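You operate a simulated robot arm through the tools that you are given. There is no shell and no other tool. Be economical: measure what you need, move in short steps, check, and stop when the job is done.

The job below is to be done with a simulated robot arm. You get a single attempt, and the scene is never put back.

TASK
Scoop wheat into the white-handled jug up to 0.5 L, then grain from the other box up to 1 L.
Fine: go by the jug's marks; red scoop for the wheat, blue scoop for the other box; put the scoops back.

The check looks at the end state, three seconds after you hand in, the way a careful person would. Anything else that was tipped, shoved, dropped, spilled or broken makes it a failure.

THE ROBOT
A 7-joint arm with a two-finger parallel gripper, fixed in place. Base frame: the origin is at the foot of the arm, x ahead of it, y to its left, z up; the work surface is at about z = 800. Readings come in mm, rad, newtons and seconds.
Its first joint turns from -2.897 to 2.897 rad. Payload 3.43 kg.
The tool frame sits at the grasp point between the pads (the TCP): z along the fingers, y along the line on which they close. The tips reach 30 mm beyond it. Largest opening 94 mm; finger width 28, thickness 10; the body of the gripper, 50 by 96 mm, starts 55 mm behind the TCP.
Orientation is told as [roll, pitch, yaw] about the base's x, y, z axes, in that order, counted from this pose: with the fingers straight down and closing along the base's y, the tool's x points along the base's -x, its y along +y and its z along -z.

THE INTERFACE
- The arm moves only by the tool play_rows. Its argument "motion" is a list of rows, each an object (a shift or turn left out is 0, a gripper value left out holds the last) with "travel": the shift along the base's x, y, z in mm, a list of three; "dr": the turn, a rotation vector about the base's x, y, z in rad, a list of three; "jaw": the gripper command, from -1 (shut) to 1 (fully open), values between in proportion. In form: [{"travel": [dx, dy, dz], "dr": [rx, ry, rz], "jaw": jaw}, ...]. A call has 1 to 12 rows; each row shifts and turns the commanded pose from where the row before left it. Rows are played at 5 a second. More than 50 mm and 0.15 rad between two rows, or a gripper value outside its range, and nothing of the call is played. A pose out of reach is approached as far as the arm can. The call stops where the force on the tool passes 40 N (or 10 N more than at its start, if that is more) or the arm is blocked; 0.2 s more then pass. Each finger travels about 45 mm/s and halts on what it meets, pressing with about 39 N; the grip force reading is that of the motor and also rises with nothing between the fingers. The clock runs only during rows and for 0.2 s after the last one: add rows that do not move to give the fingers time. It gives the time, the measured TCP pose, the force on the tool (base axes), the opening and the grip force at its end, in the units of the frame above (readings bear some noise), with the torque about the TCP (base axes, N m) and any sound that the robot's microphone picked up, and new pictures: "pictures" is both (left out), scene, wrist or none.
- Cameras (640 x 400 px; columns grow to the right, rows downward): "scene" is fixed at [217.8, 652, 1411.6]; the picture's right is [-0.89, 0.45, 0.00], its down [0.44, 0.86, -0.24] and it looks along [-0.11, -0.22, -0.97] (base axes); focal length 214 px, centre (320, 200). "wrist" rides on the gripper at [76, 14, -103] in the tool frame; the picture's right is [-0.18, 0.98, 0.00], its down [-0.75, -0.14, -0.64] and it looks along [-0.63, -0.12, 0.77] (tool axes); focal length 243 px, centre (320, 200).
- measure_at(camera, pixels): for up to 12 pixels [column, row] of the newest picture of that camera ("zoom" is the newest enlarged one), the place [x, y, z] in the base frame of the surface seen there, good to about 3 mm. It takes no simulated time.
- enlarge(camera, box): a new picture of the part [left, top, right, bottom] of that camera's present view, enlarged. It takes no simulated time.
- sign_off(): hands the job in; it is judged then, once.

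Go step by step. Measure first, check grasps and placings, and put right what went wrong. The budget is 80 turns and 200 pictures, counting those below and the enlarged ones. Unless the task says otherwise, let go and move clear before handing in, and close with one line.

The tools are called after "Call:" by a JSON object that holds its "method" and its "body". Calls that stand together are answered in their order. play_rows: Moves the arm, as the interface text tells. Its arguments: {"type":"object","properties":{"motion":{"type":"array"},"pictures":{"type":"string","enum":["both","scene","wrist","none"]}},"required":["motion"]} The other tools are called the same way: measure_at (camera, pixels) gives the place of the surface under pixels of a picture; enlarge (camera, box) takes an enlarged picture of a part of a camera's view; sign_off () hands the job in.

At the start:

```text
clock: 0.0
tcp_pos: [172.9, 469.2, 1245.3]
tcp_rot: [-0.002, 0.0, 0.001]
ft_force: [0.8, 0.4, 0.0]
wrist_torque: [0.0, -0.01, -0.02]
gripper_width: 93.9
finger_force: 0.0
```

scene: 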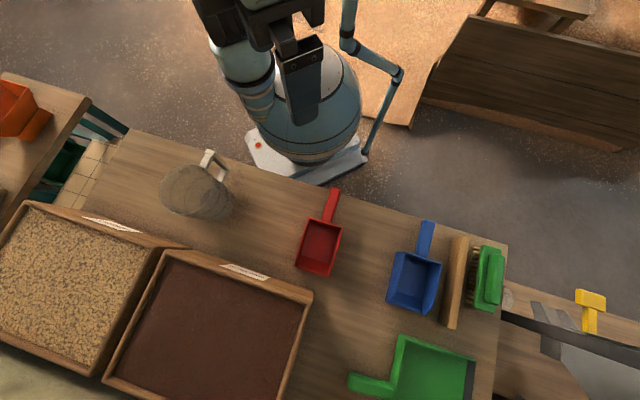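
wrist: 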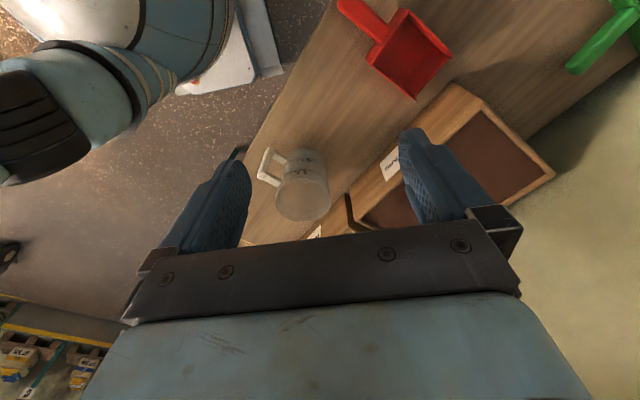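

The scene shows the jug near (197,190), red scoop (320,240), blue scoop (415,280), and two boxes at (70,280) and (210,330). I'll enlarge the labels and jug and measure key points.

Call:
{"method": "enlarge", "body": {"camera": "scene", "box": [140, 130, 300, 230]}}

Call:
{"method": "enlarge", "body": {"camera": "scene", "box": [60, 190, 300, 340]}}

Call:
{"method": "enlarge", "body": {"camera": "scene", "box": [280, 170, 520, 320]}}

Call:
{"method": "measure_at", "body": {"camera": "scene", "pixels": [[335, 195], [329, 220], [320, 240], [304, 226], [342, 230], [330, 275], [298, 266], [427, 228], [423, 255], [414, 283], [438, 268], [430, 312]]}}

Call:
{"method": "measure_at", "body": {"camera": "scene", "pixels": [[30, 205], [184, 248], [75, 372], [165, 253], [312, 295], [108, 380], [70, 280], [210, 330], [206, 160], [215, 180], [190, 190], [260, 220]]}}

```text
4.00 times, centred on (220, 180) of scene
```

zoom: 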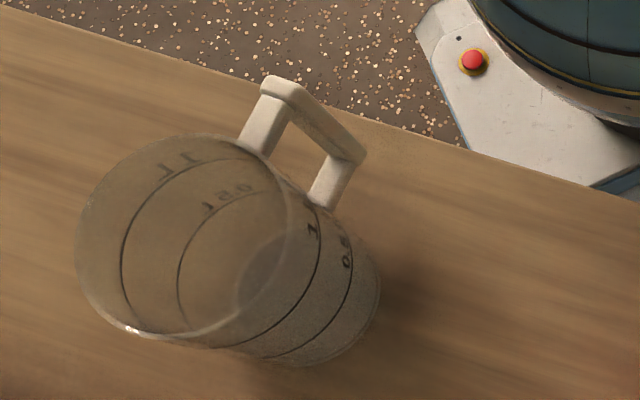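

```text
2.67 times, centred on (180, 265) of scene
```

zoom: 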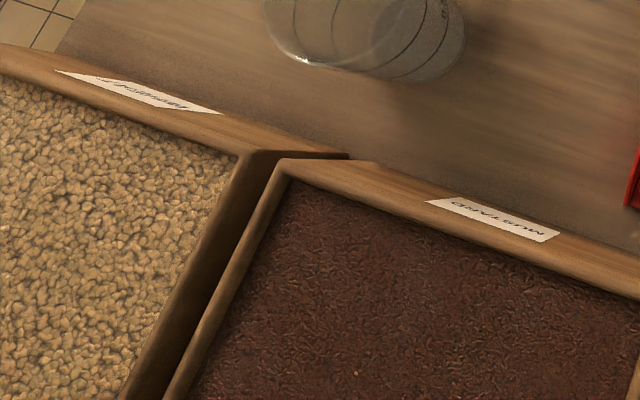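

```text
2.67 times, centred on (400, 245) of scene
```

zoom: 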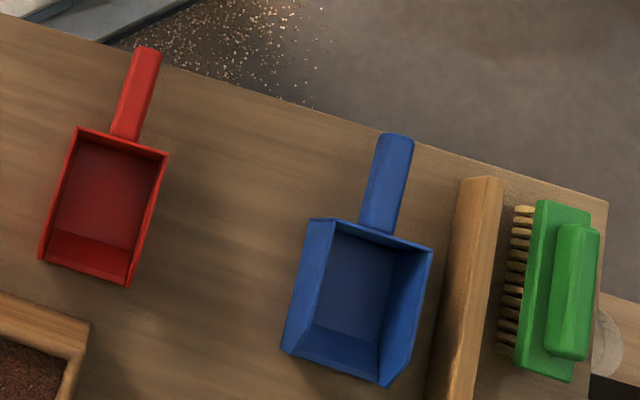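

```text
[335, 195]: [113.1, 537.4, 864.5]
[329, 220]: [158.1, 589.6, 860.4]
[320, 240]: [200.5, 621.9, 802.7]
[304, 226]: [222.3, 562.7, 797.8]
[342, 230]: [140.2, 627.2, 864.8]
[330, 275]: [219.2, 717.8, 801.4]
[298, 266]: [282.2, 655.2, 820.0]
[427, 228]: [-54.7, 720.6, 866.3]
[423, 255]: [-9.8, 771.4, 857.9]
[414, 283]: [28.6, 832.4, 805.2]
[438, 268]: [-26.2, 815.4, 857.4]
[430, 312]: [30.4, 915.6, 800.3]
```

```text
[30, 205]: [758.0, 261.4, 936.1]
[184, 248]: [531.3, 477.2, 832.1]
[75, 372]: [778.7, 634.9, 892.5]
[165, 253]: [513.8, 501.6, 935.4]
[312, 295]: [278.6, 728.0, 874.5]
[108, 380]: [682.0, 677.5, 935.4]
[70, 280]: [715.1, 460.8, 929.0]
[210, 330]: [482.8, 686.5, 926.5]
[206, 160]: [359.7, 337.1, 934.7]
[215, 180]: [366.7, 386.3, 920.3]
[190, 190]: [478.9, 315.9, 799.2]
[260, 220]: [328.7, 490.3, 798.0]
```

The right label reads MUSTARD; the left one is unclear, so I'll zoom in further, and measure details of jug and scoops.

Call:
{"method": "enlarge", "body": {"camera": "scene", "box": [78, 210, 148, 254]}}

Call:
{"method": "enlarge", "body": {"camera": "scene", "box": [0, 195, 320, 395]}}

Call:
{"method": "measure_at", "body": {"camera": "scene", "pixels": [[160, 195], [173, 212], [190, 214], [205, 190], [212, 200], [207, 151], [228, 170], [222, 182], [175, 168], [195, 166], [234, 205], [218, 220]]}}

Call:
{"method": "measure_at", "body": {"camera": "scene", "pixels": [[338, 189], [330, 190], [332, 205], [325, 218], [310, 219], [341, 228], [296, 266], [327, 277], [313, 250], [310, 265], [325, 228], [336, 205]]}}

Call:
{"method": "measure_at", "body": {"camera": "scene", "pixels": [[429, 221], [422, 222], [425, 240], [418, 255], [397, 252], [441, 263], [387, 302], [425, 314], [411, 270], [405, 300], [457, 240], [450, 327]]}}

```text
9.09 times, centred on (113, 232) of scene
```

zoom: 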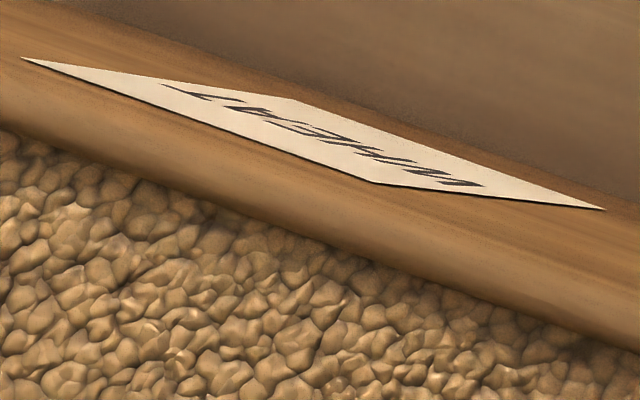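

```text
2.00 times, centred on (160, 295) of scene
```

zoom: 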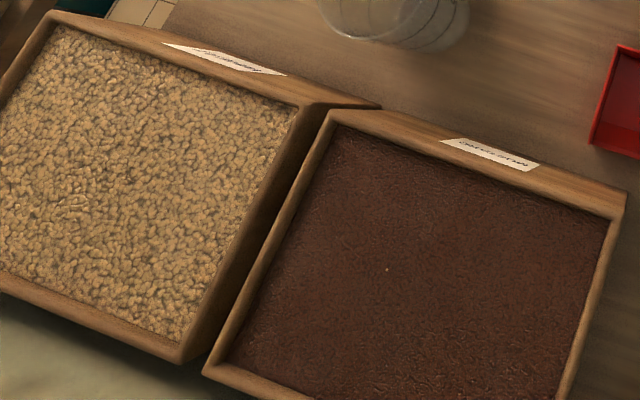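

```text
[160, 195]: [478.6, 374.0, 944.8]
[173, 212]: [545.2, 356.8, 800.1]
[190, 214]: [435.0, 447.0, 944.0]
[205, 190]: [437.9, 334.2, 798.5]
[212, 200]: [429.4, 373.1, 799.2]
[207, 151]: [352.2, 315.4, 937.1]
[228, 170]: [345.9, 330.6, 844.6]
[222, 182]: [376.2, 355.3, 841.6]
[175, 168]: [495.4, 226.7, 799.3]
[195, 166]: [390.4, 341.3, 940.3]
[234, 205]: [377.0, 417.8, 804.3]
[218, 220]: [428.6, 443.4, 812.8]
```

```text
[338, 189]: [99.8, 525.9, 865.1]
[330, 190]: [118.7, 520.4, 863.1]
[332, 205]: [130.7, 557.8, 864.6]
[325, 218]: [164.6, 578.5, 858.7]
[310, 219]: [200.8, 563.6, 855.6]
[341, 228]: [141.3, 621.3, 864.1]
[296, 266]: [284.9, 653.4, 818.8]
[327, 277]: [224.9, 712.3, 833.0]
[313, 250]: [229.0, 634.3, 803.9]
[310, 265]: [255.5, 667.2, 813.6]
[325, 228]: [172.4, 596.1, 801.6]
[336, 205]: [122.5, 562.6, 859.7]
```

```text
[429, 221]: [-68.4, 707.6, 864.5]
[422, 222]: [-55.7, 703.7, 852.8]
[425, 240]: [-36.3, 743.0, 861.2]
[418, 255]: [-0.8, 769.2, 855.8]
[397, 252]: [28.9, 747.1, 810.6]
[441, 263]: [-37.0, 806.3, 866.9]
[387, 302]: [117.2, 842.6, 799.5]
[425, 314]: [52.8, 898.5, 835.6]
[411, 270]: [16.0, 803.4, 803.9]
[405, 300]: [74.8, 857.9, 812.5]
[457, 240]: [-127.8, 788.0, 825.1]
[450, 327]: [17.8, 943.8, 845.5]
```

The left label reads WHEAT, the right MUSTARD; jug rim is at z≈944, centred near (427,393), and the red scoop handle top is at z≈864 near (140,560) pointing ~46°. I'll move above the red handle with a 46° yaw.

Call:
{"method": "play_rows", "body": {"motion": [{"travel": [-4.5, 16.3, -41], "dr": [0, 0, 0.135], "jaw": 1}, {"travel": [-4.5, 16.3, -41], "dr": [0, 0, 0.135]}, {"travel": [-4.5, 16.3, -41], "dr": [0, 0, 0.135]}, {"travel": [-4.5, 16.3, -41], "dr": [0, 0, 0.135]}, {"travel": [-4.5, 16.3, -41], "dr": [0, 0, 0.135]}, {"travel": [-4.5, 16.3, -41], "dr": [0, 0, 0.135]}, {}]}}

```text
clock: 1.6
tcp_pos: [146.2, 568.4, 1000.9]
tcp_rot: [-0.001, 0.0, 0.812]
ft_force: [0.4, -0.6, -0.3]
wrist_torque: [0.02, 0.0, 0.04]
gripper_width: 93.7
finger_force: 0.1
```

scene: 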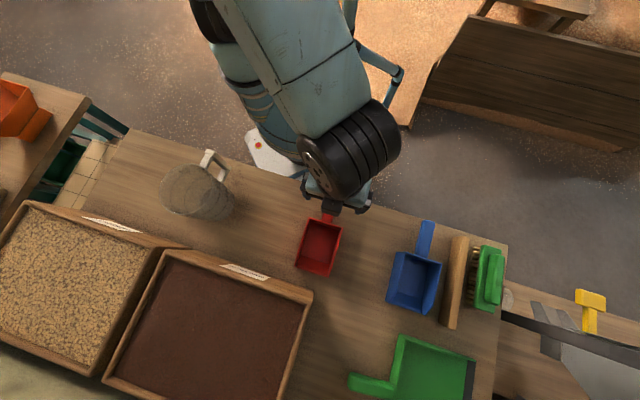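
wrist: 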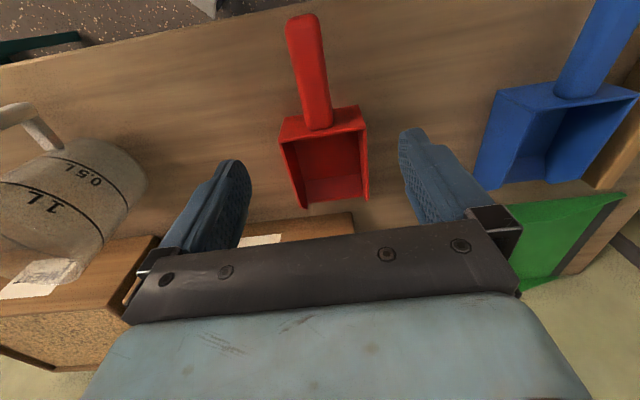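

The wrist picture shows the red handle well at (308,70); I'll measure its axis and the scoop body precisely.

Call:
{"method": "measure_at", "body": {"camera": "wrist", "pixels": [[304, 22], [297, 70], [320, 70], [305, 120], [331, 120], [318, 120], [308, 70], [283, 125], [365, 118], [303, 205], [368, 200], [325, 160]]}}

Call:
{"method": "enlarge", "body": {"camera": "wrist", "box": [240, 0, 400, 220]}}

```text
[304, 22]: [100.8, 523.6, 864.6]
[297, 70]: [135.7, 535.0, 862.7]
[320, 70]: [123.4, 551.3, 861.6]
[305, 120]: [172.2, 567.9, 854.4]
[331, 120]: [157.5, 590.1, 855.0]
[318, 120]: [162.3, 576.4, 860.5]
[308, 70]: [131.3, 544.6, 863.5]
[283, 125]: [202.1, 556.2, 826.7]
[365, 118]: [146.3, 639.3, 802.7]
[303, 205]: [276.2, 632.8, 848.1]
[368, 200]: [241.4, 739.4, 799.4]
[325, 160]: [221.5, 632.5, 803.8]
```

```text
1.82 times, centred on (320, 110) of wrist
```

zoom: 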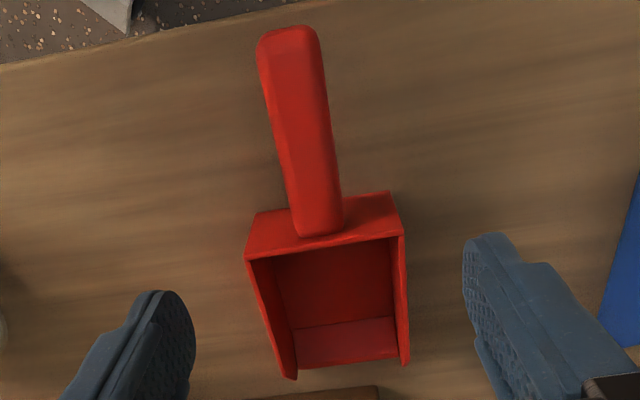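

The handle axis runs about 6 mm off my TCP, direction ~45.5°. I'll correct to (145,558.5), descend to z≈852 and close.

Call:
{"method": "play_rows", "body": {"motion": [{"travel": [-1, -10, -30], "dr": [0, 0, -0.014]}, {"travel": [0, 0, -40]}, {"travel": [0, 0, -40]}, {"travel": [0, 0, -39]}, {}], "pictures": "wrist"}}

```text
clock: 2.8
tcp_pos: [144.7, 557.9, 851.4]
tcp_rot: [0.001, 0.001, 0.795]
ft_force: [-0.2, -0.4, 0.3]
wrist_torque: [-0.02, 0.06, 0.01]
gripper_width: 94.0
finger_force: 0.2
```

wrist: 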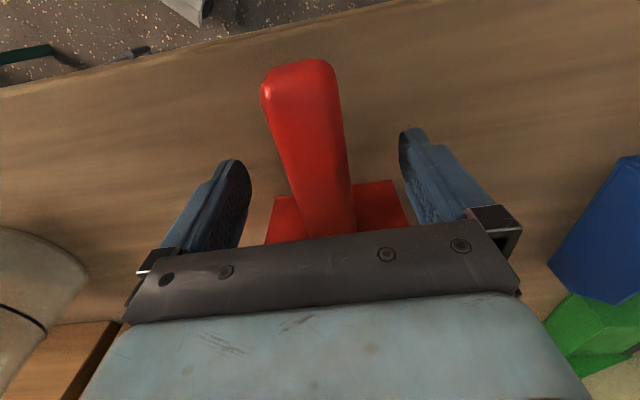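

The handle lies centred between the fingers, so I'll close.

Call:
{"method": "play_rows", "body": {"motion": [{"jaw": -1}, {}, {}, {}, {}, {}, {}, {}, {}, {}, {}], "pictures": "wrist"}}

```text
clock: 5.2
tcp_pos: [144.9, 557.3, 850.3]
tcp_rot: [-0.002, -0.001, 0.795]
ft_force: [0.6, 0.8, 0.9]
wrist_torque: [0.03, -0.02, 0.07]
gripper_width: 33.7
finger_force: 38.6
```

wrist: 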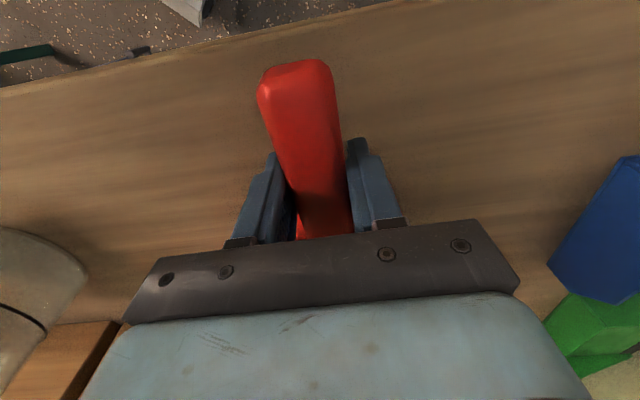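

The grip is firm (33.7 mm, 38.6 N). I'll lift straight up, then yaw the empty scoop by -94° and move beside the jug to dry-test the pour side.

Call:
{"method": "play_rows", "body": {"motion": [{"travel": [0, 0, 30]}, {"travel": [0, 0, 50]}, {"travel": [0, 0, 50]}, {"travel": [0, 0, 50]}, {"travel": [10, -4, 30], "dr": [0, 0, -0.145]}, {"travel": [10, -4, 30], "dr": [0, 0, -0.145]}, {"travel": [10, -4, 30], "dr": [0, 0, -0.145]}, {"travel": [10, -4, 20], "dr": [0, 0, -0.145]}, {"travel": [20, -4, 20], "dr": [0, 0, -0.145]}, {"travel": [20, -4, 0], "dr": [0, 0, -0.145]}, {"travel": [20, -4, 0], "dr": [0, 0, -0.145]}, {}]}}

```text
clock: 7.8
tcp_pos: [244.9, 530.9, 1160.3]
tcp_rot: [0.001, 0.0, -0.222]
ft_force: [0.0, 0.2, -1.5]
wrist_torque: [-0.01, 0.07, 0.04]
gripper_width: 33.7
finger_force: 39.6
```

scene: 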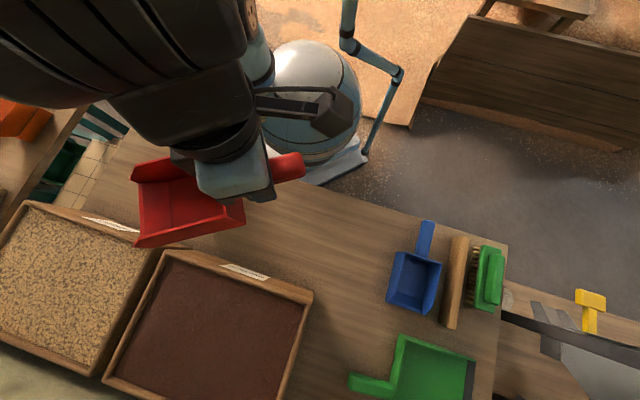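
wrist: 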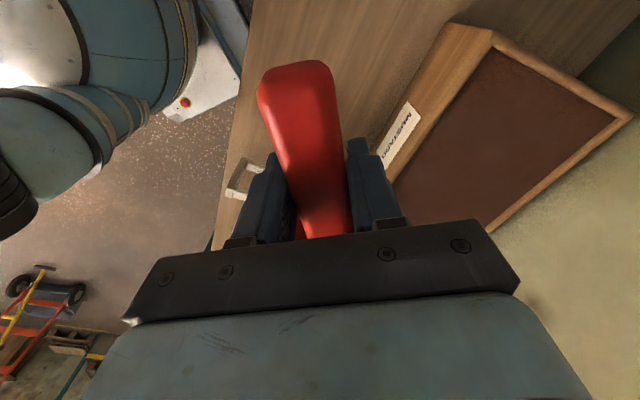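

The scoop follows without slip. I'll measure its rim and lip in this pose to get its geometry relative to the TCP.

Call:
{"method": "enlarge", "body": {"camera": "scene", "box": [110, 120, 330, 258]}}

Call:
{"method": "measure_at", "body": {"camera": "scene", "pixels": [[134, 170], [136, 245], [243, 224], [147, 210], [142, 225], [180, 208], [170, 160], [190, 238], [300, 160], [138, 200], [133, 240], [136, 180]]}}

```text
2.90 times, centred on (220, 189) of scene
```

zoom: 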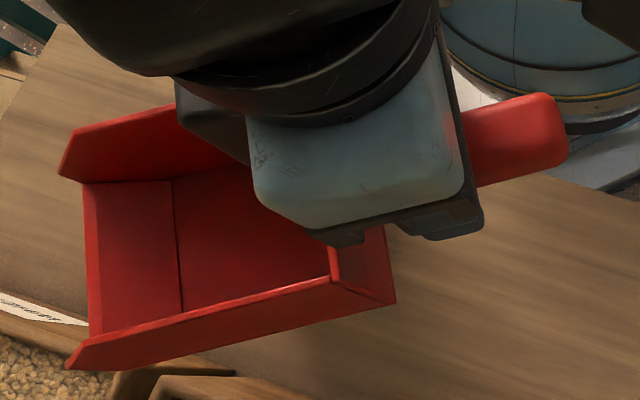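

```text
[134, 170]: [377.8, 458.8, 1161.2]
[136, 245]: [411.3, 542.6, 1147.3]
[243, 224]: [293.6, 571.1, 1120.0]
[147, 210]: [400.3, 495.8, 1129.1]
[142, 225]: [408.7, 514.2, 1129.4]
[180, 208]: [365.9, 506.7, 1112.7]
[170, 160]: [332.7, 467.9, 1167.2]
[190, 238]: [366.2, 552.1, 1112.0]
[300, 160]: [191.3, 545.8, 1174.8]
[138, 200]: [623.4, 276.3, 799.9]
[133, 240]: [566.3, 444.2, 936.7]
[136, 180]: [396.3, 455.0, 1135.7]
```

Geometry: lip sits 163 mm ahead and 31 mm below the TCP, floor 48 mm below, width ~88 mm. I'll now turn to the tangential direction and do a dry tilt above the jug.

Call:
{"method": "play_rows", "body": {"motion": [{"travel": [15, 0, 10], "dr": [0, 0, -0.124]}, {"travel": [15, 0, 10], "dr": [0, 0, -0.124]}, {"travel": [15, 0, 0], "dr": [0, 0, -0.124]}, {"travel": [14, -2, 0], "dr": [0, 0, -0.124]}, {"travel": [12, -8, 0], "dr": [0.0, 0, -0.124]}, {"travel": [12, -14, 0], "dr": [0.111, 0.1, 0]}, {"travel": [12, -14, 0], "dr": [0.111, 0.1, 0]}, {"travel": [12, -14, 0], "dr": [0.111, 0.1, 0]}, {"travel": [12, -14, 0], "dr": [0.111, 0.1, 0]}, {"travel": [12, -14, 0], "dr": [0.111, 0.1, 0]}, {"travel": [12, -14, 0], "dr": [0.111, 0.1, 0]}, {}]}}

```text
clock: 10.4
tcp_pos: [387.9, 436.7, 1181.2]
tcp_rot: [-0.004, 0.9, -0.84]
ft_force: [-0.6, 0.0, -1.1]
wrist_torque: [-0.01, 0.01, 0.02]
gripper_width: 33.9
finger_force: 38.6
```

scene: 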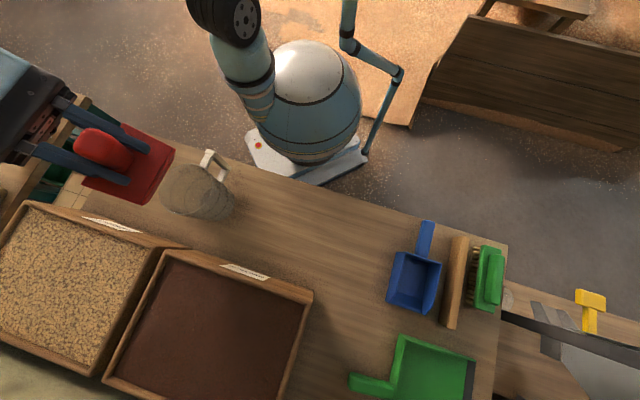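
wrist: 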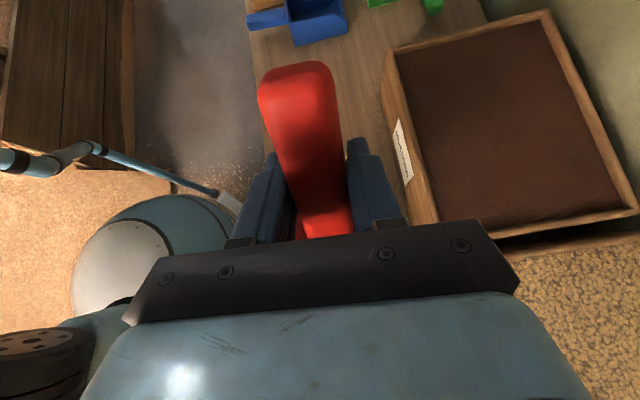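

The tilt to 0.9 rad works freely. I'll continue to ~1.35 rad and view the jug from the scene camera for its centre.

Call:
{"method": "play_rows", "body": {"motion": [{"travel": [5, -5, 0], "dr": [0.111, 0.1, 0]}, {"travel": [5, -5, 0], "dr": [0.111, 0.1, 0]}, {"travel": [5, -5, 0], "dr": [0.111, 0.1, 0]}, {}], "pictures": "scene"}}

Call:
{"method": "enlarge", "body": {"camera": "scene", "box": [60, 110, 260, 235]}}

Call:
{"method": "measure_at", "body": {"camera": "zoom", "pixels": [[325, 260], [345, 305], [380, 335], [420, 345], [460, 340], [500, 320], [520, 345], [550, 310], [450, 370], [500, 375], [400, 250], [420, 240]]}}

```text
clock: 11.4
tcp_pos: [403.2, 421.6, 1181.1]
tcp_rot: [-0.012, 1.345, -0.848]
ft_force: [-0.3, 0.9, -0.3]
wrist_torque: [-0.01, 0.0, 0.01]
gripper_width: 33.6
finger_force: 39.1
```

scene: 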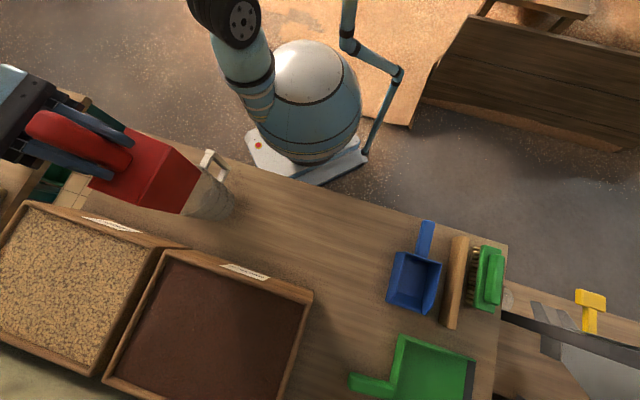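

```text
3.20 times, centred on (160, 172) of scene
```

zoom: 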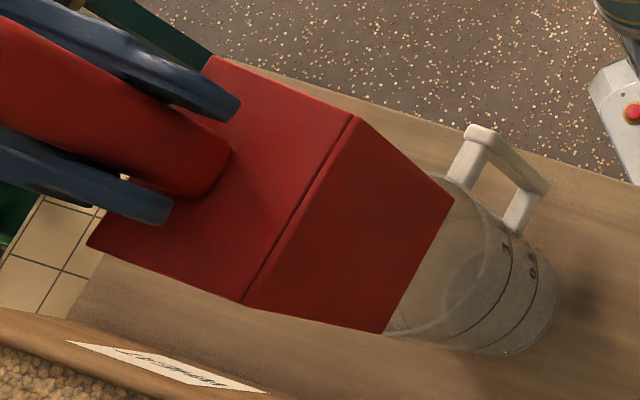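

```text
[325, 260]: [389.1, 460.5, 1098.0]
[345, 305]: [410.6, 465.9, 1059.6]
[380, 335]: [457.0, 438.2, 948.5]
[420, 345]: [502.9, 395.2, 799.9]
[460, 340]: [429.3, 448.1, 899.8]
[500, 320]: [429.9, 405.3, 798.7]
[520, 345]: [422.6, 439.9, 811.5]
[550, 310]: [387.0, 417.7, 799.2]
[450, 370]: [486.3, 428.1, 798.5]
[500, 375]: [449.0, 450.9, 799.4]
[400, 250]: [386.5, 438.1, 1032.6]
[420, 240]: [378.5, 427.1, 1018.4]
```

The steep tilt works and clears the jug; jug centre computes to about (425,386) with radius ~60. Next I'll measure the wheat and mustard box interiors.

Call:
{"method": "measure_at", "body": {"camera": "scene", "pixels": [[36, 211], [146, 250], [92, 360], [2, 330], [80, 227], [120, 305], [40, 345], [168, 264], [300, 301], [120, 378], [10, 250], [155, 255]]}}

Call:
{"method": "enlarge", "body": {"camera": "scene", "box": [0, 195, 330, 400]}}

```text
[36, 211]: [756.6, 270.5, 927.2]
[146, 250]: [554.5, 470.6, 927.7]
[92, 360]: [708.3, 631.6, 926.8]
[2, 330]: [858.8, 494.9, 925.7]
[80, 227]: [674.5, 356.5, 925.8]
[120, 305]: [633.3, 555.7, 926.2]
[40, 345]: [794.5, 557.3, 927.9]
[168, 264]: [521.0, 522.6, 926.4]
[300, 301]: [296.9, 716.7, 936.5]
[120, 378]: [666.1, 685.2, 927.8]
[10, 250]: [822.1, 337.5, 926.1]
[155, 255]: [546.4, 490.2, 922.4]
```

```text
1.94 times, centred on (165, 298) of scene
```

zoom: 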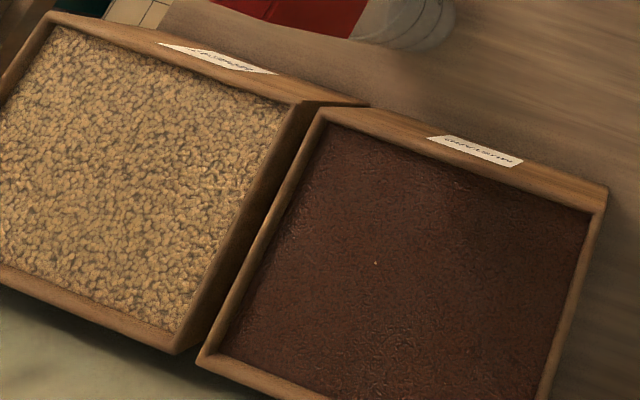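

Wheat interior corners: (757,270), (554,471), (708,632); grain at z≈927, rim 936. I'll move over the wheat's right side with pitch 0.7 along the box's long side.

Call:
{"method": "play_rows", "body": {"motion": [{"travel": [36, 18.5, 0], "dr": [-0.0806, -0.071, 0]}, {"travel": [36, 18.5, 0], "dr": [-0.0806, -0.071, 0]}, {"travel": [36, 18.5, 0], "dr": [-0.0806, -0.071, 0]}, {"travel": [36, 18.5, 0], "dr": [-0.0806, -0.071, 0]}, {"travel": [36, 18.5, 0], "dr": [-0.0806, -0.071, 0]}, {"travel": [36, 18.5, -20], "dr": [-0.0806, -0.071, 0]}, {"dr": [0, 0, 0.063], "travel": [0, 0, -30]}, {}]}}

```text
clock: 13.2
tcp_pos: [619.8, 531.9, 1130.6]
tcp_rot: [-0.011, 0.7, -0.785]
ft_force: [-0.1, -0.3, -0.9]
wrist_torque: [0.02, 0.01, 0.0]
gripper_width: 33.7
finger_force: 39.3
```

scene: 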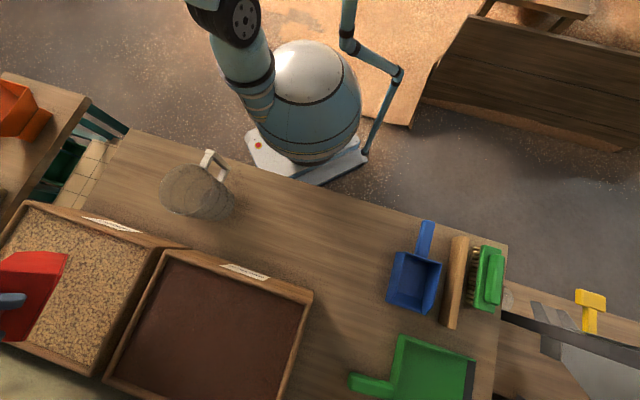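
wrist: 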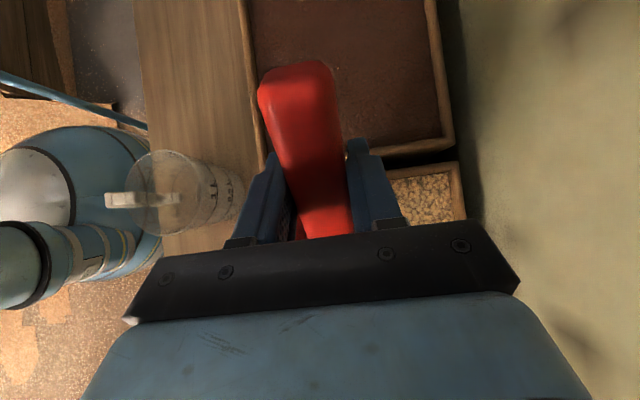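

The scoop hangs over the wheat's right part as planned. I'll run the scooping curl.

Call:
{"method": "play_rows", "body": {"motion": [{"travel": [0, 0, -50]}, {"travel": [10.7, -10.6, -37]}, {"travel": [14.2, -14.1, -20]}, {"travel": [9, -9, -18], "dr": [-0.0705, -0.071, 0]}, {"travel": [2.6, -2.6, -16.8], "dr": [-0.106, -0.1065, 0]}, {"travel": [1.3, -1.3, -11], "dr": [-0.106, -0.1065, 0]}, {"travel": [0, 0, -3], "dr": [-0.106, -0.1065, 0]}, {"travel": [-1, 1, 1], "dr": [-0.106, -0.1065, 0]}, {"travel": [-1, 1, 27], "dr": [-0.035, -0.0355, 0]}, {"travel": [0, 0, 40]}, {}]}}

```text
clock: 15.6
tcp_pos: [654.8, 496.4, 1042.2]
tcp_rot: [-0.012, -0.052, -0.786]
ft_force: [0.5, 0.1, -4.6]
wrist_torque: [0.19, 0.2, 0.01]
gripper_width: 33.7
finger_force: 38.6
```

scene: 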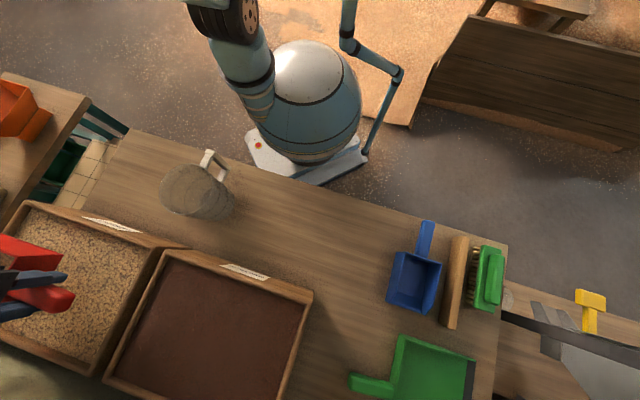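
wrist: 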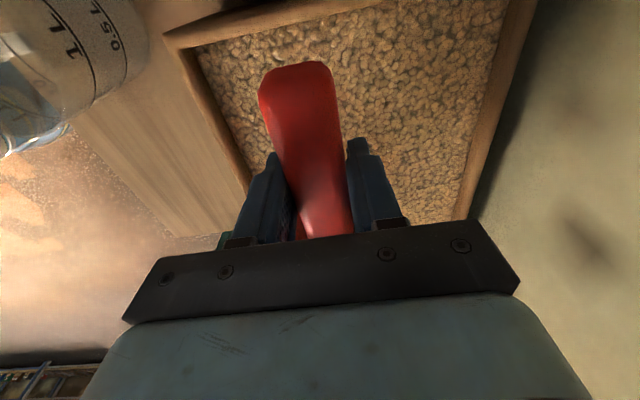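

Load reads ~3.5 N more, so a sizeable scoopful. I'll look closely at the scoop for overhanging grain before leaving the box.

Call:
{"method": "enlarge", "body": {"camera": "scene", "box": [0, 200, 160, 350]}}

Call:
{"method": "play_rows", "body": {"motion": [{"travel": [-15, 0.6, 20]}, {"travel": [-25, 1, 25]}, {"travel": [-35, 1.4, 25]}, {"travel": [-35, 1.4, 18]}, {"travel": [-35, 1.4, 0]}, {"travel": [-35, 1.4, 0]}, {"travel": [-35, 1.4, 0]}, {"travel": [-30, 1.2, 0]}, {"travel": [-20, 1, 0]}, {"travel": [-10, 0.5, 0]}, {}], "pictures": "scene"}}

```text
2.67 times, centred on (80, 275) of scene
```

zoom: 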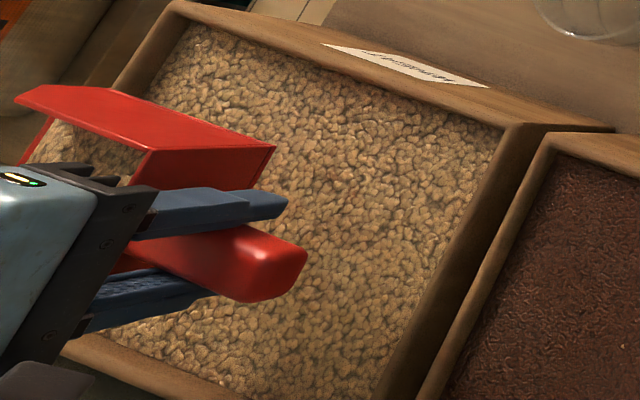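

```text
clock: 18.0
tcp_pos: [380.5, 507.4, 1131.4]
tcp_rot: [-0.009, -0.05, -0.785]
ft_force: [1.0, 0.8, -4.2]
wrist_torque: [0.2, 0.21, -0.01]
gripper_width: 33.8
finger_force: 39.0
```

scene: 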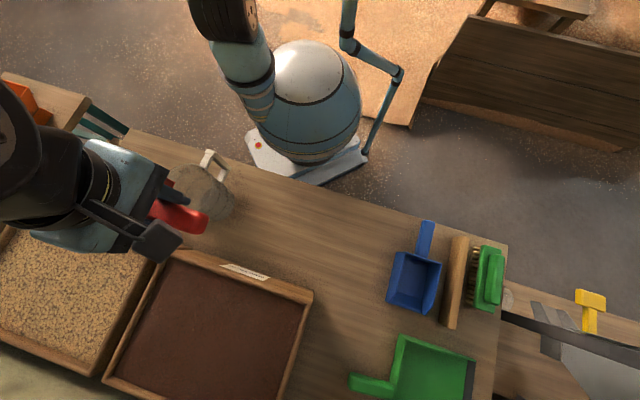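

No spill visible and the load is steady at ~4.4 N. I'll move on to the pre-pour point.

Call:
{"method": "play_rows", "body": {"motion": [{"travel": [-15, 0.5, 0]}, {"travel": [-25, 0.5, 0]}, {"travel": [-25, 0.5, 0]}, {"travel": [-13, 0.5, 0]}, {"travel": [-5, 0, 0]}, {}], "pictures": "scene"}}

Call:
{"method": "enlarge", "body": {"camera": "scene", "box": [90, 110, 290, 235]}}

```text
clock: 19.4
tcp_pos: [295.5, 509.4, 1131.4]
tcp_rot: [-0.008, -0.049, -0.784]
ft_force: [0.3, -0.5, -3.3]
wrist_torque: [0.19, 0.19, -0.02]
gripper_width: 33.8
finger_force: 38.5
```

scene: 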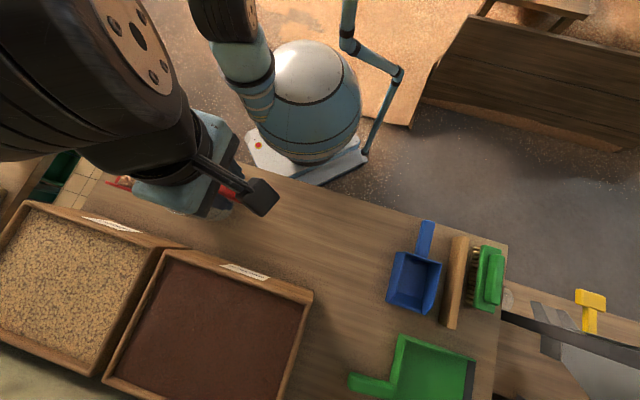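

```text
3.20 times, centred on (190, 172) of scene
```

zoom: 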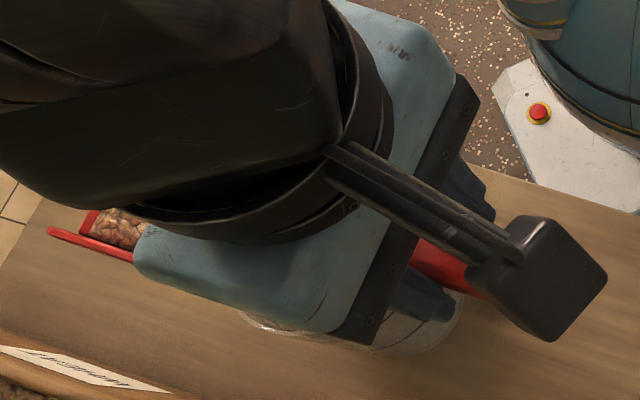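

I can see wheat in the scoop at (120,225) of the zoom. Now I'll tilt with the lip held over the jug mouth to pitch 1.0, then check the weight.

Call:
{"method": "play_rows", "body": {"motion": [{"travel": [3.9, -3.9, -44], "dr": [0.106, 0.1065, 0]}, {"travel": [6.2, -6.1, -17], "dr": [0.106, 0.1065, 0]}, {"travel": [8.7, -8.7, -3], "dr": [0.106, 0.1065, 0]}, {"travel": [10.8, -10.7, 0], "dr": [0.106, 0.1065, 0]}, {"travel": [12.9, -12.8, 10], "dr": [0.106, 0.1065, 0]}, {"travel": [14.5, -14.4, 12], "dr": [0.106, 0.1065, 0]}, {"travel": [15.8, -15.7, 11], "dr": [0.106, 0.1065, 0]}, {}, {}, {}]}}

Call:
{"method": "enlarge", "body": {"camera": "scene", "box": [90, 110, 290, 235]}}

```text
clock: 21.6
tcp_pos: [369.8, 436.7, 1100.5]
tcp_rot: [-0.013, 1.002, -0.787]
ft_force: [0.7, 0.3, -1.1]
wrist_torque: [0.04, -0.09, 0.04]
gripper_width: 33.8
finger_force: 38.3
```

scene: 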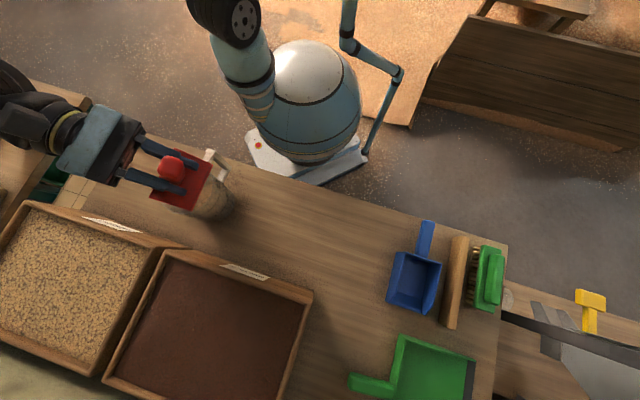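
wrist: 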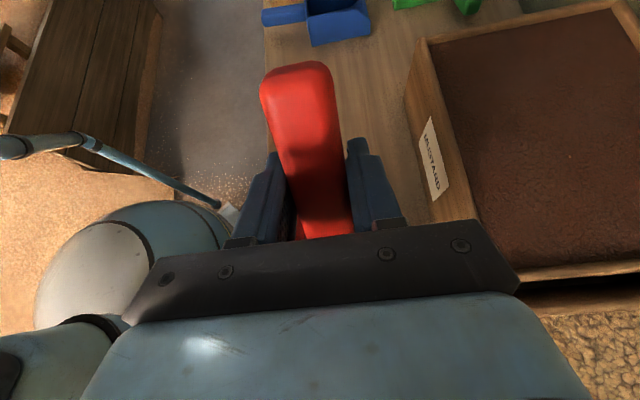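

```text
3.20 times, centred on (190, 172) of scene
```

zoom: 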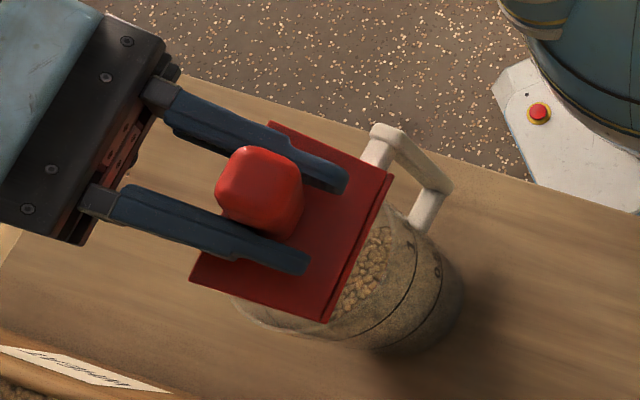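

Wheat shows in the jug and the load is near zero. I'll tilt to 1.3 to empty fully, then raise and back toward the wheat to view the jug.

Call:
{"method": "play_rows", "body": {"motion": [{"travel": [16.8, -16.7, 7.5], "dr": [0.106, 0.1065, 0]}, {"travel": [17.4, -17.3, 4], "dr": [0.106, 0.1065, 0]}, {}, {}, {"travel": [0, 0, 50]}, {"travel": [0, 0, 30], "dr": [-0.07, -0.071, 0]}, {"travel": [36, 21, 0], "dr": [-0.07, -0.071, 0]}, {"travel": [36, 21, 0], "dr": [-0.07, -0.071, 0]}, {"travel": [36, 21, 0], "dr": [-0.07, -0.071, 0]}, {"travel": [36, 21, -20], "dr": [-0.07, -0.071, 0]}, {"travel": [36, 21, -20], "dr": [-0.071, -0.0715, 0]}, {}]}}

Call:
{"method": "enlarge", "body": {"camera": "scene", "box": [140, 130, 300, 230]}}

```text
clock: 24.2
tcp_pos: [583.8, 507.8, 1149.6]
tcp_rot: [-0.007, 0.7, -0.782]
ft_force: [-0.1, 0.2, -0.9]
wrist_torque: [0.05, 0.03, 0.04]
gripper_width: 33.8
finger_force: 39.0
```

scene: 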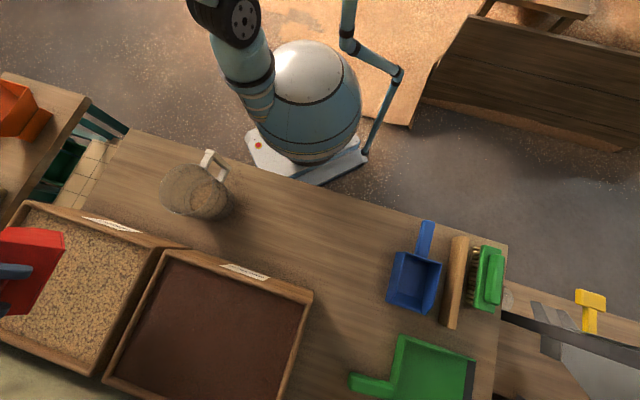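
wrist: 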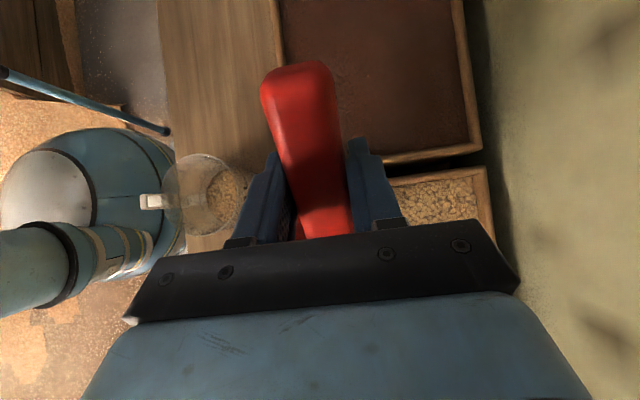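

```text
4.00 times, centred on (220, 180) of scene
```

zoom: 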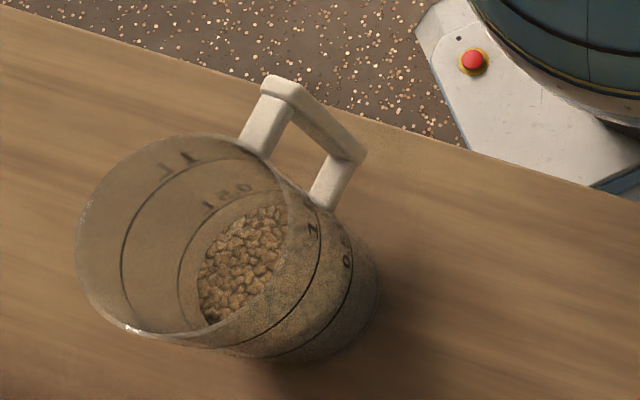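

The wheat surface is just below the 0.5 L ring. I'll measure its height and the marks' heights.

Call:
{"method": "measure_at", "body": {"camera": "zoom", "pixels": [[225, 260], [240, 240], [215, 300], [250, 270], [270, 220], [230, 290], [240, 349], [270, 357], [320, 260], [352, 270], [338, 310], [355, 240]]}}

Call:
{"method": "enlarge", "body": {"camera": "wrist", "box": [140, 140, 250, 260]}}

```text
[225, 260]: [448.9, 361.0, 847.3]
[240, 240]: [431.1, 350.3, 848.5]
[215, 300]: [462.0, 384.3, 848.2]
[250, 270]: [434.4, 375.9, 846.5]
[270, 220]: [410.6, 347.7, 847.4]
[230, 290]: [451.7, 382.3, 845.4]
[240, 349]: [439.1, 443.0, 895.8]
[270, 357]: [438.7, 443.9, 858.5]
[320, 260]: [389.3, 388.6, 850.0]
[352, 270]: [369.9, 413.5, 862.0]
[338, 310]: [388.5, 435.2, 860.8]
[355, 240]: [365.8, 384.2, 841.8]
```

```text
3.33 times, centred on (195, 200) of wrist
```

zoom: 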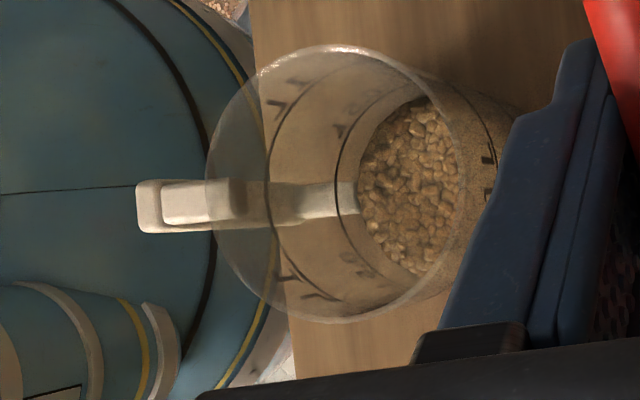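

Wheat surface at z≈847; the 0.5 L line appears at ~860. I'll zoom tightly to fix both marks.

Call:
{"method": "enlarge", "body": {"camera": "scene", "box": [190, 170, 246, 225]}}

```text
7.27 times, centred on (218, 198) of scene
```

zoom: 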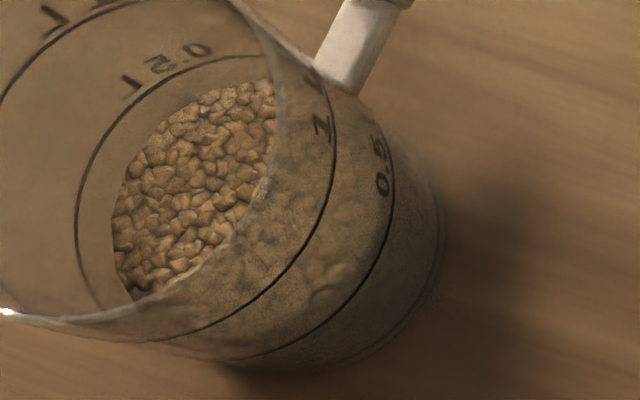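

Call:
{"method": "measure_at", "body": {"camera": "zoom", "pixels": [[335, 150], [325, 200], [300, 250], [250, 303], [190, 335], [392, 190], [383, 230], [355, 285], [310, 330], [260, 355], [415, 300], [400, 330]]}}

```text
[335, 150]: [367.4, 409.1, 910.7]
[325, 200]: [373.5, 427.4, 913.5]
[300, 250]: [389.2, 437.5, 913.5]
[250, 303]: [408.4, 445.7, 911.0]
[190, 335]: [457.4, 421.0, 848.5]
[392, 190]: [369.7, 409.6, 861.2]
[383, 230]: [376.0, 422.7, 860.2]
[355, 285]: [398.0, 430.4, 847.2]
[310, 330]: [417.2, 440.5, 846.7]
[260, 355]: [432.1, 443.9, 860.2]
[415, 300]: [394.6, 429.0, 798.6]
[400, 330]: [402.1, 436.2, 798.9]
```

Marks: 0.5 L at z≈860.5, 1 L at ≈911, so ~13 mm (0.13 L) more wheat is needed. I'll measure the wheat surface around the dug lane.

Call:
{"method": "measure_at", "body": {"camera": "scene", "pixels": [[70, 260], [70, 290], [60, 320], [45, 225], [20, 220], [80, 250], [90, 280], [30, 335], [100, 260], [60, 240], [70, 240], [80, 330]]}}

```text
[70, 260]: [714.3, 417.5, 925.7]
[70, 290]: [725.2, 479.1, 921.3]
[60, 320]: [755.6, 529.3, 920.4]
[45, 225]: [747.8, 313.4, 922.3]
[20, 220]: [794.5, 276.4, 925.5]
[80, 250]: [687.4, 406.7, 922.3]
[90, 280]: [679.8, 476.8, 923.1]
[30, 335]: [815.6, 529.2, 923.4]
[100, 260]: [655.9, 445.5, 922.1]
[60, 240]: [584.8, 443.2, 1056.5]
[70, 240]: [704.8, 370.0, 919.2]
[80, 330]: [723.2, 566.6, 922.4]
```

The surface has levelled to ~922.5. I'll do a shallower scoop aiming at ~0.12 L.

Call:
{"method": "play_rows", "body": {"motion": [{"travel": [25.1, 5.2, -35]}, {"travel": [25.1, 5.2, -36]}, {"travel": [3.6, -3.5, -35]}, {"travel": [1.9, -1.9, -26], "dr": [-0.0705, -0.071, 0]}, {"travel": [2.6, -2.6, -19.5], "dr": [-0.106, -0.1065, 0]}, {"travel": [1.3, -1.3, -14], "dr": [-0.106, -0.1065, 0]}, {"travel": [0, 0, -9], "dr": [-0.106, -0.1065, 0]}, {"travel": [-1, 1, 1], "dr": [-0.106, -0.1065, 0]}, {"travel": [-1, 1, 27], "dr": [-0.035, -0.0355, 0]}, {"travel": [0, 0, 40]}, {}], "pictures": "scene"}}

Call:
{"method": "enlarge", "body": {"camera": "scene", "box": [0, 200, 160, 350]}}

```text
clock: 26.6
tcp_pos: [643.2, 510.5, 1044.1]
tcp_rot: [-0.009, -0.047, -0.783]
ft_force: [0.0, 0.2, -2.9]
wrist_torque: [0.13, 0.13, -0.01]
gripper_width: 33.7
finger_force: 38.8
```

scene: 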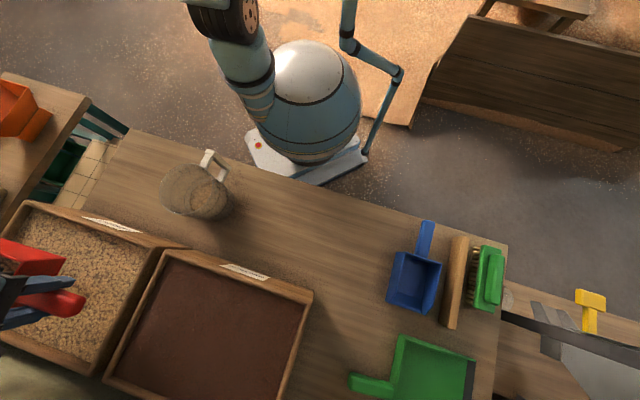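

```text
2.67 times, centred on (80, 275) of scene
```

zoom: 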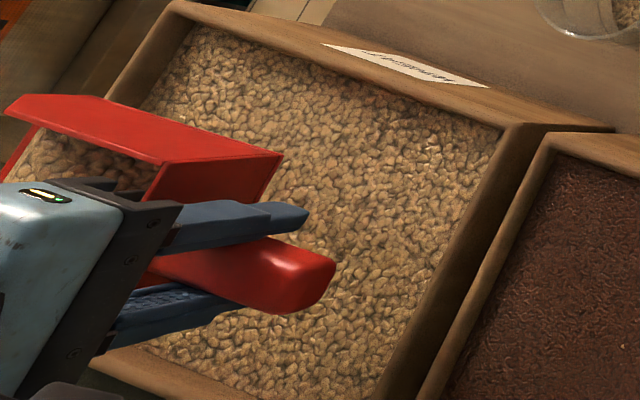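

About 0.2 L in the scoop by torque, more than the 0.13 L needed, so I'll pour partially in steps. Moving level to the pre-pour point.

Call:
{"method": "play_rows", "body": {"motion": [{"travel": [-12, 0, 22]}, {"travel": [-25, 0, 25]}, {"travel": [-35, 0, 22]}, {"travel": [-36, 0, 18]}, {"travel": [-36, 0, 0]}, {"travel": [-36, 0, 0]}, {"travel": [-36, 0, 0]}, {"travel": [-36, 0, 0]}, {"travel": [-36, 0, 0]}, {"travel": [-34, 0, 0]}, {"travel": [-18, 0, 0]}, {"travel": [-7.7, 0, 0]}], "pictures": "none"}}

```text
clock: 29.2
tcp_pos: [293.5, 512.0, 1132.6]
tcp_rot: [-0.009, -0.048, -0.782]
ft_force: [-0.2, 0.4, -2.6]
wrist_torque: [0.15, 0.13, -0.04]
gripper_width: 33.8
finger_force: 39.1
```

The load is steady. I'll tilt to 0.55 rad over the mouth and check what flowed.

Call:
{"method": "play_rows", "body": {"motion": [{"travel": [5.9, -5.4, -44], "dr": [0.106, 0.1065, 0]}, {"travel": [6.2, -6.1, -17], "dr": [0.106, 0.1065, 0]}, {"travel": [8.7, -8.7, -3], "dr": [0.106, 0.1065, 0]}, {"travel": [10.8, -10.7, 0], "dr": [0.106, 0.1065, 0]}, {}, {}, {}], "pictures": "scene"}}

Call:
{"method": "enlarge", "body": {"camera": "scene", "box": [90, 110, 290, 235]}}

```text
clock: 30.8
tcp_pos: [326.4, 480.6, 1067.6]
tcp_rot: [-0.005, 0.549, -0.783]
ft_force: [0.6, 0.4, -2.0]
wrist_torque: [0.06, 0.05, -0.01]
gripper_width: 33.7
finger_force: 38.9
```

scene: 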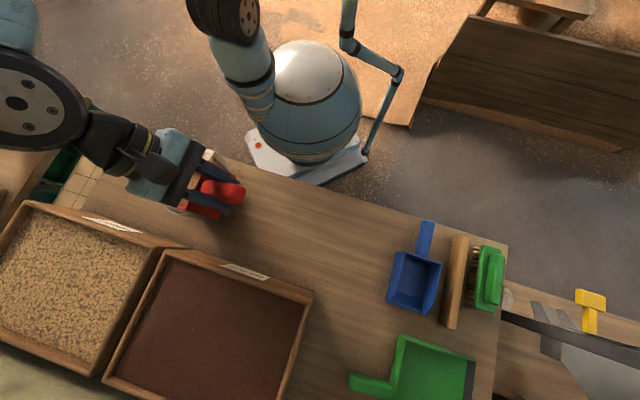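

```text
3.20 times, centred on (190, 172) of scene
```

zoom: 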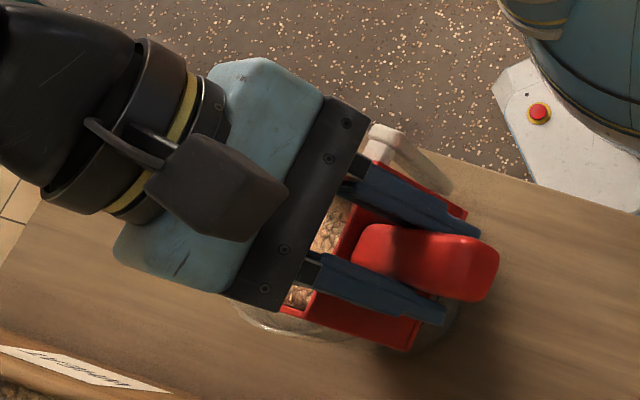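

Part has flowed (force fell from ~2.7 to ~2.0 N). I'll level the scoop again and move aside to read the jug.

Call:
{"method": "play_rows", "body": {"motion": [{"travel": [-10.8, 10.7, 5], "dr": [-0.106, -0.1065, 0]}, {"travel": [-8.7, 8.7, 10], "dr": [-0.106, -0.1065, 0]}, {"travel": [-6.2, 6.1, 20], "dr": [-0.106, -0.1065, 0]}, {"travel": [-3.9, 3.9, 40], "dr": [-0.106, -0.1065, 0]}, {"travel": [15, 0, 0]}, {"travel": [30, 0, 0]}, {"travel": [40, 0, 0]}, {"travel": [40, 0, 0]}, {"travel": [30, 0, 0]}, {"travel": [15, 0, 0]}, {}], "pictures": "scene"}}

Call:
{"method": "enlarge", "body": {"camera": "scene", "box": [140, 140, 260, 230]}}

```text
clock: 33.2
tcp_pos: [467.4, 509.8, 1143.1]
tcp_rot: [-0.006, -0.049, -0.782]
ft_force: [-0.8, -0.1, -1.8]
wrist_torque: [0.07, 0.1, 0.01]
gripper_width: 33.8
finger_force: 38.9
```

scene: 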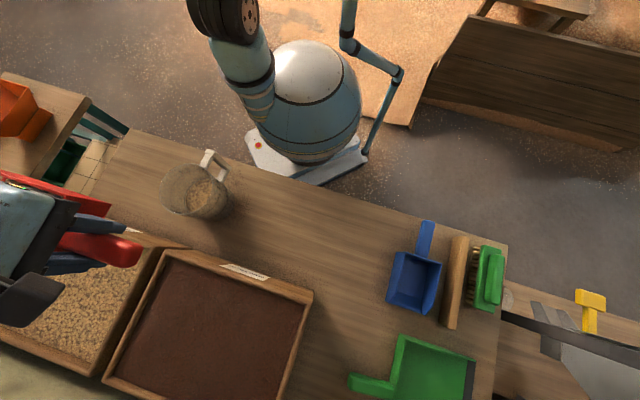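

```text
4.44 times, centred on (200, 185) of scene
```

zoom: 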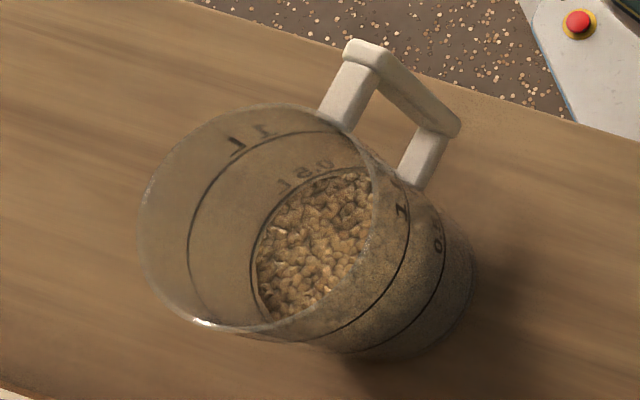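

Call:
{"method": "measure_at", "body": {"camera": "zoom", "pixels": [[265, 260], [285, 225], [300, 255], [325, 215], [290, 290], [320, 250], [345, 195], [275, 300], [310, 270], [340, 225], [300, 210], [330, 280]]}}

```text
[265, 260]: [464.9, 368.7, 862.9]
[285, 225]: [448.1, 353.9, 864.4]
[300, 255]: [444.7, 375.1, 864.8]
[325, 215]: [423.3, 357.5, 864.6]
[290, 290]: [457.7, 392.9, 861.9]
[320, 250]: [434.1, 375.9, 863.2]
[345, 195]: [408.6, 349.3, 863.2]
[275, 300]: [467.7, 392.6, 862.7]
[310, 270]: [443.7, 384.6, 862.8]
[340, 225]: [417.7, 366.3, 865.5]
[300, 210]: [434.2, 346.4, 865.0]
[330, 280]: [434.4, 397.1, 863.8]
```

Surface reads ~863.5 versus the mark at ~860.5; I'll zoom tightly to compare with the ring.

Call:
{"method": "enlarge", "body": {"camera": "scene", "box": [180, 165, 236, 220]}}

Call:
{"method": "measure_at", "body": {"camera": "scene", "pixels": [[239, 196], [236, 204], [230, 212], [224, 217], [210, 220], [200, 185]]}}

```text
7.27 times, centred on (208, 192) of scene
```

zoom: 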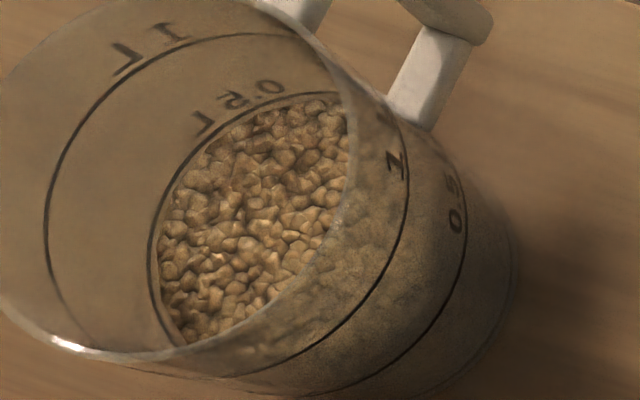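

```text
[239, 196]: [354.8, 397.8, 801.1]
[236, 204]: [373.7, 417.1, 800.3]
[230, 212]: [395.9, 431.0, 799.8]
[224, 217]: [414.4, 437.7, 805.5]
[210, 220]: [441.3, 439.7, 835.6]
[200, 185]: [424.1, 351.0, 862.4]
```

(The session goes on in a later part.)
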